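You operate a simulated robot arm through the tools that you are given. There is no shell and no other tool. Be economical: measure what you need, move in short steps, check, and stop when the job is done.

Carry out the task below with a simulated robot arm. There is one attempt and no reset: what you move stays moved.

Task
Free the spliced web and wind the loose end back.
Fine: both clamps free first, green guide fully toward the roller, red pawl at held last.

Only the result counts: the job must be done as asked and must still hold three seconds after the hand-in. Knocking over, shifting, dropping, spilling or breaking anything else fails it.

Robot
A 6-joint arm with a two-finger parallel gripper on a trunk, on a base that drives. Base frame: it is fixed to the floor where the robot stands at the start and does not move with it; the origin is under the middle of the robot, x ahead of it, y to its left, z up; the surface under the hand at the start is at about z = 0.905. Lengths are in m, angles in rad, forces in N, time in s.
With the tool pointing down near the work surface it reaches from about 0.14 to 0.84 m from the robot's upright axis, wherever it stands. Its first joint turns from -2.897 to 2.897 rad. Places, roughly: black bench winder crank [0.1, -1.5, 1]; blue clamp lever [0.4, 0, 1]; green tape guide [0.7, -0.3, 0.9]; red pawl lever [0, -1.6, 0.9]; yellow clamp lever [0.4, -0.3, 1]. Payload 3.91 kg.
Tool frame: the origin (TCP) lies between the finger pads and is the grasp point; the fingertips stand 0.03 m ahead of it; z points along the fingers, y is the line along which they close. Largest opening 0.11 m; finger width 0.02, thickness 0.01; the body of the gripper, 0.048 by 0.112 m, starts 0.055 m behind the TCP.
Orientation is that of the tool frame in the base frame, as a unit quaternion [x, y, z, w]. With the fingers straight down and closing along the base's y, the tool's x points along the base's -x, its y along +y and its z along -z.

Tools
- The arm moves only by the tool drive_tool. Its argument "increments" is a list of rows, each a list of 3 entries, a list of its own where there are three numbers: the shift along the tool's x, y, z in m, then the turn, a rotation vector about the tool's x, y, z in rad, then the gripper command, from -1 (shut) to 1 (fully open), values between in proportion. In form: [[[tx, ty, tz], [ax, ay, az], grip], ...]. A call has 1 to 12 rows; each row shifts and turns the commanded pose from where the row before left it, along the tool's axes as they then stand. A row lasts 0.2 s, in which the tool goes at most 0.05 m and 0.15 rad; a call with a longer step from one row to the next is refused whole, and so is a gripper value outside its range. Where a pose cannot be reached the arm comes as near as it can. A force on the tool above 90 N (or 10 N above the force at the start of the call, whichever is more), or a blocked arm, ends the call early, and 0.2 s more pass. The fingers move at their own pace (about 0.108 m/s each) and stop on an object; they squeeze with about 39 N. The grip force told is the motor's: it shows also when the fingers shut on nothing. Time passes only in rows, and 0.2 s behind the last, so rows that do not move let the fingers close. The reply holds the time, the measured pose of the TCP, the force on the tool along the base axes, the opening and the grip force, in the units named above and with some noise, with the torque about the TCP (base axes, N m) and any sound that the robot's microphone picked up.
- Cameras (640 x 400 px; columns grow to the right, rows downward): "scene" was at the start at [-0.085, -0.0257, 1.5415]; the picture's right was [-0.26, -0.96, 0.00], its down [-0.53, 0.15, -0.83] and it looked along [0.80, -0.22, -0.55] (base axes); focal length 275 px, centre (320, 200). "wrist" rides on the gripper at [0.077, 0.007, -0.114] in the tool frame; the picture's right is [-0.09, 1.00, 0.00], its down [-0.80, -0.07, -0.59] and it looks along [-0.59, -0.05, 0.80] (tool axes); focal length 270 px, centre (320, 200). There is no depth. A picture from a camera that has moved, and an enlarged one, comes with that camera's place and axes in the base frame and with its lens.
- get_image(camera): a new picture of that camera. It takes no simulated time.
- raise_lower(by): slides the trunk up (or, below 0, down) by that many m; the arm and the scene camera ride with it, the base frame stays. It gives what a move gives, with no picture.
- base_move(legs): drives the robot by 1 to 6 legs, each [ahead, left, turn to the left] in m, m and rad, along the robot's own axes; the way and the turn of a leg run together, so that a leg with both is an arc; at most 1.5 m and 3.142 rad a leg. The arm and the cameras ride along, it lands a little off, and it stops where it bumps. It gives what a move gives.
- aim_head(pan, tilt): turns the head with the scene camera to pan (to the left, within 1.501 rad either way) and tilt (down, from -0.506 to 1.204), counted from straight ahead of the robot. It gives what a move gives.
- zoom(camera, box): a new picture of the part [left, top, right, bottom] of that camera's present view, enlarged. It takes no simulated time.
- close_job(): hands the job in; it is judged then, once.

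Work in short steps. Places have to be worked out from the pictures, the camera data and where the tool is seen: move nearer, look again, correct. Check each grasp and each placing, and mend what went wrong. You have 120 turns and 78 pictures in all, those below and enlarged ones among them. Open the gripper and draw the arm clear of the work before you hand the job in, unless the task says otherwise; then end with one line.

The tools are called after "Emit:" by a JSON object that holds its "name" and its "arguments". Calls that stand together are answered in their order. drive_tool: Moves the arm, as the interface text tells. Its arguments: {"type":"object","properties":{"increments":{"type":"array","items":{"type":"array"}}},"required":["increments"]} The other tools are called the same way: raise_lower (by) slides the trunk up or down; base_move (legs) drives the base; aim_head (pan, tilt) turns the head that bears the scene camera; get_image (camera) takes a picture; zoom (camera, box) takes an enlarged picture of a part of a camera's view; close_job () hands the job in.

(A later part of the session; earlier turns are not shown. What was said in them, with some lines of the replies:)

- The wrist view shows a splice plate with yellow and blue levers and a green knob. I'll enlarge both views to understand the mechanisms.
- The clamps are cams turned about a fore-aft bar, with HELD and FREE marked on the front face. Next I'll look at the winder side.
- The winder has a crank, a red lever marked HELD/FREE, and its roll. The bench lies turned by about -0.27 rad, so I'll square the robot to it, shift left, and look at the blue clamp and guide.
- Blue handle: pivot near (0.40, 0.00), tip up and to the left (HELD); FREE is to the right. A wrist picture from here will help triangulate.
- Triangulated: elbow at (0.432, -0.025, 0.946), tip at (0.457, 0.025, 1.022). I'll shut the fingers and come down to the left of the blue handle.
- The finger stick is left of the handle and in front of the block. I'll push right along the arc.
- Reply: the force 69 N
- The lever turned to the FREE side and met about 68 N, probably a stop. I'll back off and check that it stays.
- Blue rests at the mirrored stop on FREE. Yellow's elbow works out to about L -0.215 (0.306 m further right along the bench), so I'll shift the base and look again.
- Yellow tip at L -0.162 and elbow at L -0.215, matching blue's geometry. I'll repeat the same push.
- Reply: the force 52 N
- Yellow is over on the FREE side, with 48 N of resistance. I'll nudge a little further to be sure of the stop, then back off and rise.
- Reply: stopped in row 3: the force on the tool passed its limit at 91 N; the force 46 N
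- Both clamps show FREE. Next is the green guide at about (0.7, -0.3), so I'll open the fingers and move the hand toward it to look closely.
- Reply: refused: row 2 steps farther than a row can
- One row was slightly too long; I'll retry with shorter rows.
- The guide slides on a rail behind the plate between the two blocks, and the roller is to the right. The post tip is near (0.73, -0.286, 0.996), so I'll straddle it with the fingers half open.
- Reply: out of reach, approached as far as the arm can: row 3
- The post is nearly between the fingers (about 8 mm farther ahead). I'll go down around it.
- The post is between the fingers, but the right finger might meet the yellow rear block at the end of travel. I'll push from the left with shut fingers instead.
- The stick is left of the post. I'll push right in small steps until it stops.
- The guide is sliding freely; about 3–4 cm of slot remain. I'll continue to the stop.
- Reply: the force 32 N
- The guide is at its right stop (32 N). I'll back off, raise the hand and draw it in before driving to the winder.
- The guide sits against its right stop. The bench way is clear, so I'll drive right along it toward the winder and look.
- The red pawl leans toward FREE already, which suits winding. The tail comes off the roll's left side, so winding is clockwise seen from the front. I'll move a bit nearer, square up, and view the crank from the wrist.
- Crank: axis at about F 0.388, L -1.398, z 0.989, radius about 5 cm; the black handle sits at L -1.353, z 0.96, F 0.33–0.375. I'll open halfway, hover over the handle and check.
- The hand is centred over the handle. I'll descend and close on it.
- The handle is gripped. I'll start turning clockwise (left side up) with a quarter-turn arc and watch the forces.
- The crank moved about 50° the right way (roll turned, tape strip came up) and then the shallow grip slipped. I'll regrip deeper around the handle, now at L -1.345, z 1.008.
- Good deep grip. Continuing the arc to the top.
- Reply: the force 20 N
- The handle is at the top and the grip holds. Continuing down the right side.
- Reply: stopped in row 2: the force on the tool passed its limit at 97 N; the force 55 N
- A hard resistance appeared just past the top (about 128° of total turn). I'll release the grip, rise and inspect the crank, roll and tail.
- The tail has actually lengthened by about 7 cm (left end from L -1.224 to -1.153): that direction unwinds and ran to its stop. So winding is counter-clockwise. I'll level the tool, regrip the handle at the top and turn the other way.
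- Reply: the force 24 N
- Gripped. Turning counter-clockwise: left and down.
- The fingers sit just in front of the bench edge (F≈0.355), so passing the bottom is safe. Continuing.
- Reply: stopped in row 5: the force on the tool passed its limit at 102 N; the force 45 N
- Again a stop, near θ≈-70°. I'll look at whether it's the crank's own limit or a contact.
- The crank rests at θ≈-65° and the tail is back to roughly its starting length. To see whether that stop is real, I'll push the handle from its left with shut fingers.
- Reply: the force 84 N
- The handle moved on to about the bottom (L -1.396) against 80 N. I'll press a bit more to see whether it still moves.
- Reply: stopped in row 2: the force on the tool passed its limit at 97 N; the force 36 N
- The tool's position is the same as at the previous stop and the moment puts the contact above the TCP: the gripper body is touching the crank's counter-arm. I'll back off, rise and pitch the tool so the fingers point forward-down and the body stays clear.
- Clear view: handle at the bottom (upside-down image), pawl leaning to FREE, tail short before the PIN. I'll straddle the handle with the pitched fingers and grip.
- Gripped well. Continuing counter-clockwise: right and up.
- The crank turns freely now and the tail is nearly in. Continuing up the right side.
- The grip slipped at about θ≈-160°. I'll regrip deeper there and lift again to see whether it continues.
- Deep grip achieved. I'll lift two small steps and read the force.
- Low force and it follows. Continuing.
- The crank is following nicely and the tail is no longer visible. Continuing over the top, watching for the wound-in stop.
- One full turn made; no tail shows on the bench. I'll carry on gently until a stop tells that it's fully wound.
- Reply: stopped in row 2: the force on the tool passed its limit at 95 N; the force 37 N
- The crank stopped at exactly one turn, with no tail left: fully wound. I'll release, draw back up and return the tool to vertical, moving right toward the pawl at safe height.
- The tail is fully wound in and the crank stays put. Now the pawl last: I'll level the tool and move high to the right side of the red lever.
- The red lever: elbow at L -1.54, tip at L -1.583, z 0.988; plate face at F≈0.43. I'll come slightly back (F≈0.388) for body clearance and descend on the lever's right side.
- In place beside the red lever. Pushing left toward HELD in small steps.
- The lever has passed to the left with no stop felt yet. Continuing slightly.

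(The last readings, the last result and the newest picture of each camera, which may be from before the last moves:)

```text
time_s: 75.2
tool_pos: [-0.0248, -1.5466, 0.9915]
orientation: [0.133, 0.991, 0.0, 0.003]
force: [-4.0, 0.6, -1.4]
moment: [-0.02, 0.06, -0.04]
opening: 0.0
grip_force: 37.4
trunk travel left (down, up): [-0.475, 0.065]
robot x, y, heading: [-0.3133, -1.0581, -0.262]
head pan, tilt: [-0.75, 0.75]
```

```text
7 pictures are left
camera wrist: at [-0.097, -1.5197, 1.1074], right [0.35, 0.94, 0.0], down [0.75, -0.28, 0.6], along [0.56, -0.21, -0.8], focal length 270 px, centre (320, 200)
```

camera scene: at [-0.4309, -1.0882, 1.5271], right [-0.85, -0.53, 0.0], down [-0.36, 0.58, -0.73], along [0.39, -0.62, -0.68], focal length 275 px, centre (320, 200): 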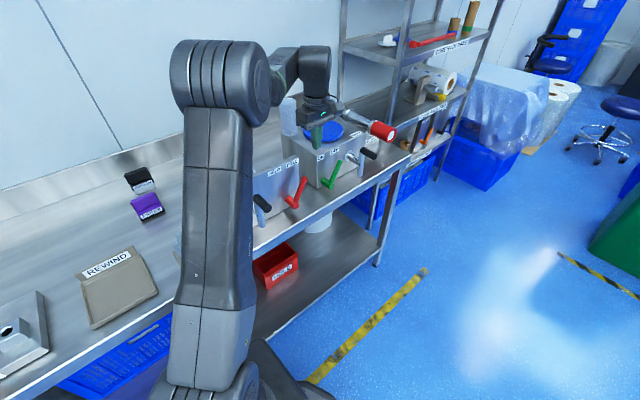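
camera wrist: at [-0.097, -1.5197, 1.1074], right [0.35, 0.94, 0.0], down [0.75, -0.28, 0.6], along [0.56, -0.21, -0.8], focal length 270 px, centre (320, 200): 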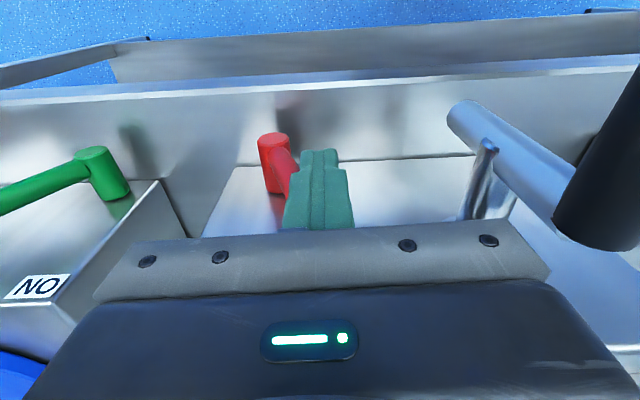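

The finger seems to have slid in front of the lever. I'll rise straight up and look at where the lever stands.

Emit:
{"name": "drive_tool", "arguments": {"increments": [[[0.01, 0, 0], [0, 0, 0], -1], [[0.005, 0, -0.03], [0, 0, 0], -1], [[0, 0, -0.045], [0, 0, 0], -1], [[0, 0, -0.045], [0, 0, 0], -1]]}}

Emit:
{"name": "get_image", "arguments": {"camera": "wrist"}}

```text
time_s: 76.2
tool_pos: [-0.0423, -1.5434, 1.1095]
orientation: [0.134, 0.991, 0.002, 0.001]
force: [0.4, -0.3, 0.0]
moment: [0.02, -0.02, -0.04]
opening: 0.0002
grip_force: 37.8
trunk travel left (down, up): [-0.475, 0.065]
robot x, y, heading: [-0.3109, -1.0575, -0.259]
head pan, tilt: [-0.75, 0.75]
```

```text
6 pictures are left
camera wrist: at [-0.1142, -1.5172, 1.2245], right [0.35, 0.94, 0.0], down [0.75, -0.28, 0.6], along [0.56, -0.21, -0.8], focal length 270 px, centre (320, 200)
```

wrist: 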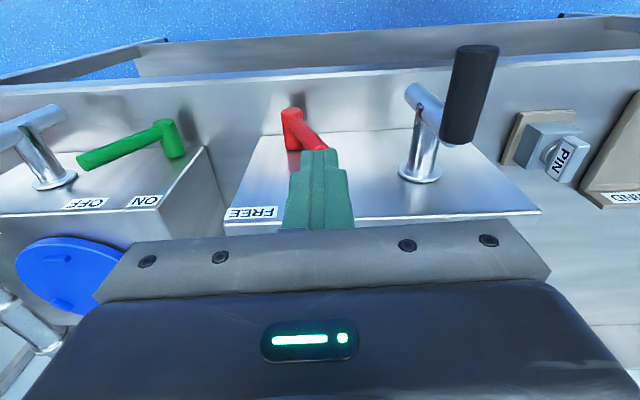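

Emit:
{"name": "drive_tool", "arguments": {"increments": [[[0, -0.035, 0], [0, 0, 0], -1], [[0, -0.035, 0], [0, 0, 0], -1], [[0, -0.025, 0], [0, 0, 0], -1]]}}

Emit:
{"name": "get_image", "arguments": {"camera": "wrist"}}

```text
time_s: 77.0
tool_pos: [-0.0656, -1.6372, 1.1119]
orientation: [0.135, 0.991, 0.001, 0.002]
force: [1.2, 0.8, 0.7]
moment: [0.0, 0.03, 0.01]
opening: 0.0002
grip_force: 37.7
trunk travel left (down, up): [-0.475, 0.065]
robot x, y, heading: [-0.3095, -1.0617, -0.261]
head pan, tilt: [-0.75, 0.75]
```

```text
5 pictures are left
camera wrist: at [-0.1371, -1.6098, 1.2279], right [0.35, 0.94, 0.0], down [0.75, -0.28, 0.6], along [0.56, -0.21, -0.8], focal length 270 px, centre (320, 200)
```

wrist: 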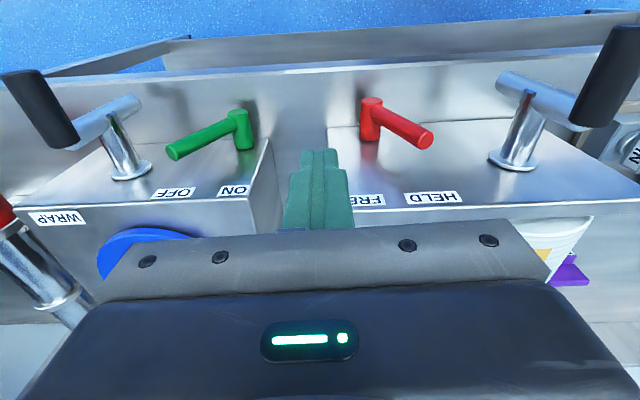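

The pawl now leans to HELD nearly mirrored (tip +0.040 m), but no stop was felt. I'll pitch the tool slightly for clearance, come down at the lever's depth and press it to its stop.

Emit:
{"name": "drive_tool", "arguments": {"increments": [[[-0.023, -0.004, 0], [0, 0, 0], -1], [[0, 0, 0], [0, -0.125, 0], -1], [[0, 0, 0], [0, -0.125, 0], -1], [[0.0096, 0, 0.0378], [0, 0, 0], -1], [[0.0096, 0, 0.0378], [0, 0, 0], -1], [[0.0096, 0, 0.0378], [0, 0, 0], -1], [[0, 0.03, 0], [0, 0, 0], -1], [[0, 0.015, 0], [0, 0, 0], -1], [[0, 0.01, 0], [0, 0, 0], -1], [[0, 0.008, 0], [0, 0, 0], -1], [[0, 0.006, 0], [0, 0, 0], -1]]}}

```text
time_s: 79.4
tool_pos: [-0.0246, -1.5807, 0.9952]
orientation: [0.133, 0.983, -0.016, 0.126]
force: [-1.1, 0.0, -0.5]
moment: [-0.01, 0.01, 0.02]
opening: 0.0
grip_force: 37.4
trunk travel left (down, up): [-0.475, 0.065]
robot x, y, heading: [-0.3107, -1.0594, -0.266]
head pan, tilt: [-0.75, 0.75]
```

Emit:
{"name": "drive_tool", "arguments": {"increments": [[[0, 0.006, 0], [0, 0, 0], -1], [[0, 0.005, 0], [0, 0, 0], -1], [[0, 0, 0], [0, 0, 0], -1]]}}

```text
time_s: 80.2
tool_pos: [-0.0222, -1.5697, 0.9962]
orientation: [0.134, 0.983, -0.017, 0.126]
force: [-1.7, -6.7, 1.1]
moment: [-0.18, 0.06, -0.05]
opening: 0.0001
grip_force: 37.7
trunk travel left (down, up): [-0.475, 0.065]
robot x, y, heading: [-0.3105, -1.0592, -0.262]
head pan, tilt: [-0.75, 0.75]
```

Contact now (about 7 N). I'll press a little more to reach the stop.

Emit:
{"name": "drive_tool", "arguments": {"increments": [[[0, 0.005, 0], [0, 0, 0], -1], [[0, 0.005, 0], [0, 0, 0], -1], [[0, 0, 0], [0, 0, 0], -1]]}}

```text
time_s: 81.0
tool_pos: [-0.0221, -1.5664, 0.996]
orientation: [0.135, 0.982, -0.019, 0.128]
force: [-11.8, -46.2, 7.3]
moment: [-1.26, 0.27, -0.43]
opening: 0.0001
grip_force: 37.4
trunk travel left (down, up): [-0.475, 0.065]
robot x, y, heading: [-0.3105, -1.0606, -0.265]
head pan, tilt: [-0.75, 0.75]
```

A firm stop at 46 N: the pawl is fully at HELD. I'll back off, rise and draw the arm away.

Emit:
{"name": "drive_tool", "arguments": {"increments": [[[0, -0.02, 0], [0, 0, 0], -1], [[0, -0.03, 0], [0, 0, 0], -1], [[-0.0096, 0, -0.0378], [0, 0, 0], -1], [[-0.0096, 0, -0.0378], [0, 0, 0], -1], [[-0.0096, 0, -0.0378], [0, 0, 0], -1], [[-0.0096, 0, -0.0378], [0, 0, 0], 0], [[0.045, 0, 0], [0, 0, 0], 1], [[0.045, 0, -0.01], [0, 0, 0], 1], [[0.04, 0.02, -0.02], [0, 0, 0], 1]]}}

Emit:
{"name": "zoom", "arguments": {"camera": "scene", "box": [150, 120, 340, 270]}}

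```text
time_s: 83.0
tool_pos: [-0.158, -1.5498, 1.1496]
orientation: [0.133, 0.983, -0.017, 0.125]
force: [-0.4, 0.5, 1.0]
moment: [0.01, -0.01, -0.01]
opening: 0.1099
grip_force: 0.2
trunk travel left (down, up): [-0.475, 0.065]
robot x, y, heading: [-0.3108, -1.0569, -0.26]
head pan, tilt: [-0.75, 0.75]
```

```text
2.67 times, centred on (245, 195) of scene
camera zoom: at [-0.4318, -1.0866, 1.527], right [-0.85, -0.53, 0.0], down [-0.36, 0.58, -0.73], along [0.39, -0.62, -0.68], focal length 733 px, centre (520, 213)
```

zoom: 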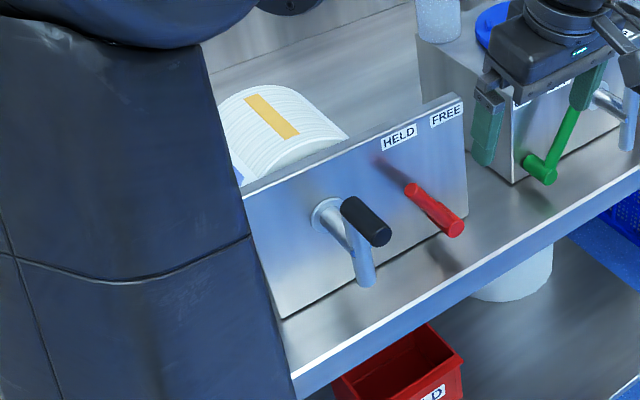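

The pawl is at HELD and the crank unchanged. One last look back at the clamps and guide before handing in.

Emit:
{"name": "aim_head", "arguments": {"pan": 1.1, "tilt": 0.5}}

Emit:
{"name": "zoom", "arguments": {"camera": "scene", "box": [220, 100, 460, 250]}}

```text
time_s: 84.9
tool_pos: [-0.1575, -1.5526, 1.1486]
orientation: [0.134, 0.983, -0.017, 0.126]
force: [0.4, -0.6, 0.6]
moment: [0.0, -0.02, 0.02]
opening: 0.1101
grip_force: 0.1
trunk travel left (down, up): [-0.475, 0.065]
robot x, y, heading: [-0.3092, -1.0591, -0.262]
head pan, tilt: [1.1, 0.499]
```

```text
2.67 times, centred on (340, 175) of scene
camera zoom: at [-0.4141, -0.9499, 1.549], right [0.74, -0.67, 0.0], down [-0.32, -0.36, -0.88], along [0.59, 0.65, -0.48], focal length 733 px, centre (267, 267)
```

zoom: 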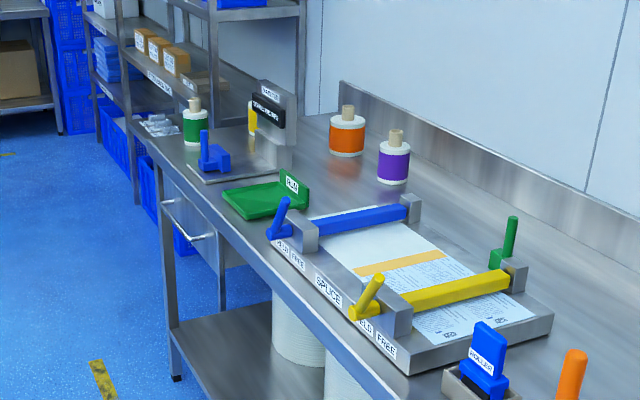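

Both clamps lean to FREE, the guide is at its right end beside the roller, the tail is wound and the pawl is held, so I'm handing in.

Emit:
{"name": "close_job", "arguments": {}}

```text
The job is handed in.
```

The job is handed in. The final pictures show both clamps at FREE, the green guide at its stop on the roller side, the loose end wound fully onto the roll, and the red pawl set to HELD last. My first turns of the crank went the wrong way and let out about 7 cm more of the loose end before I reversed and wound it all in.
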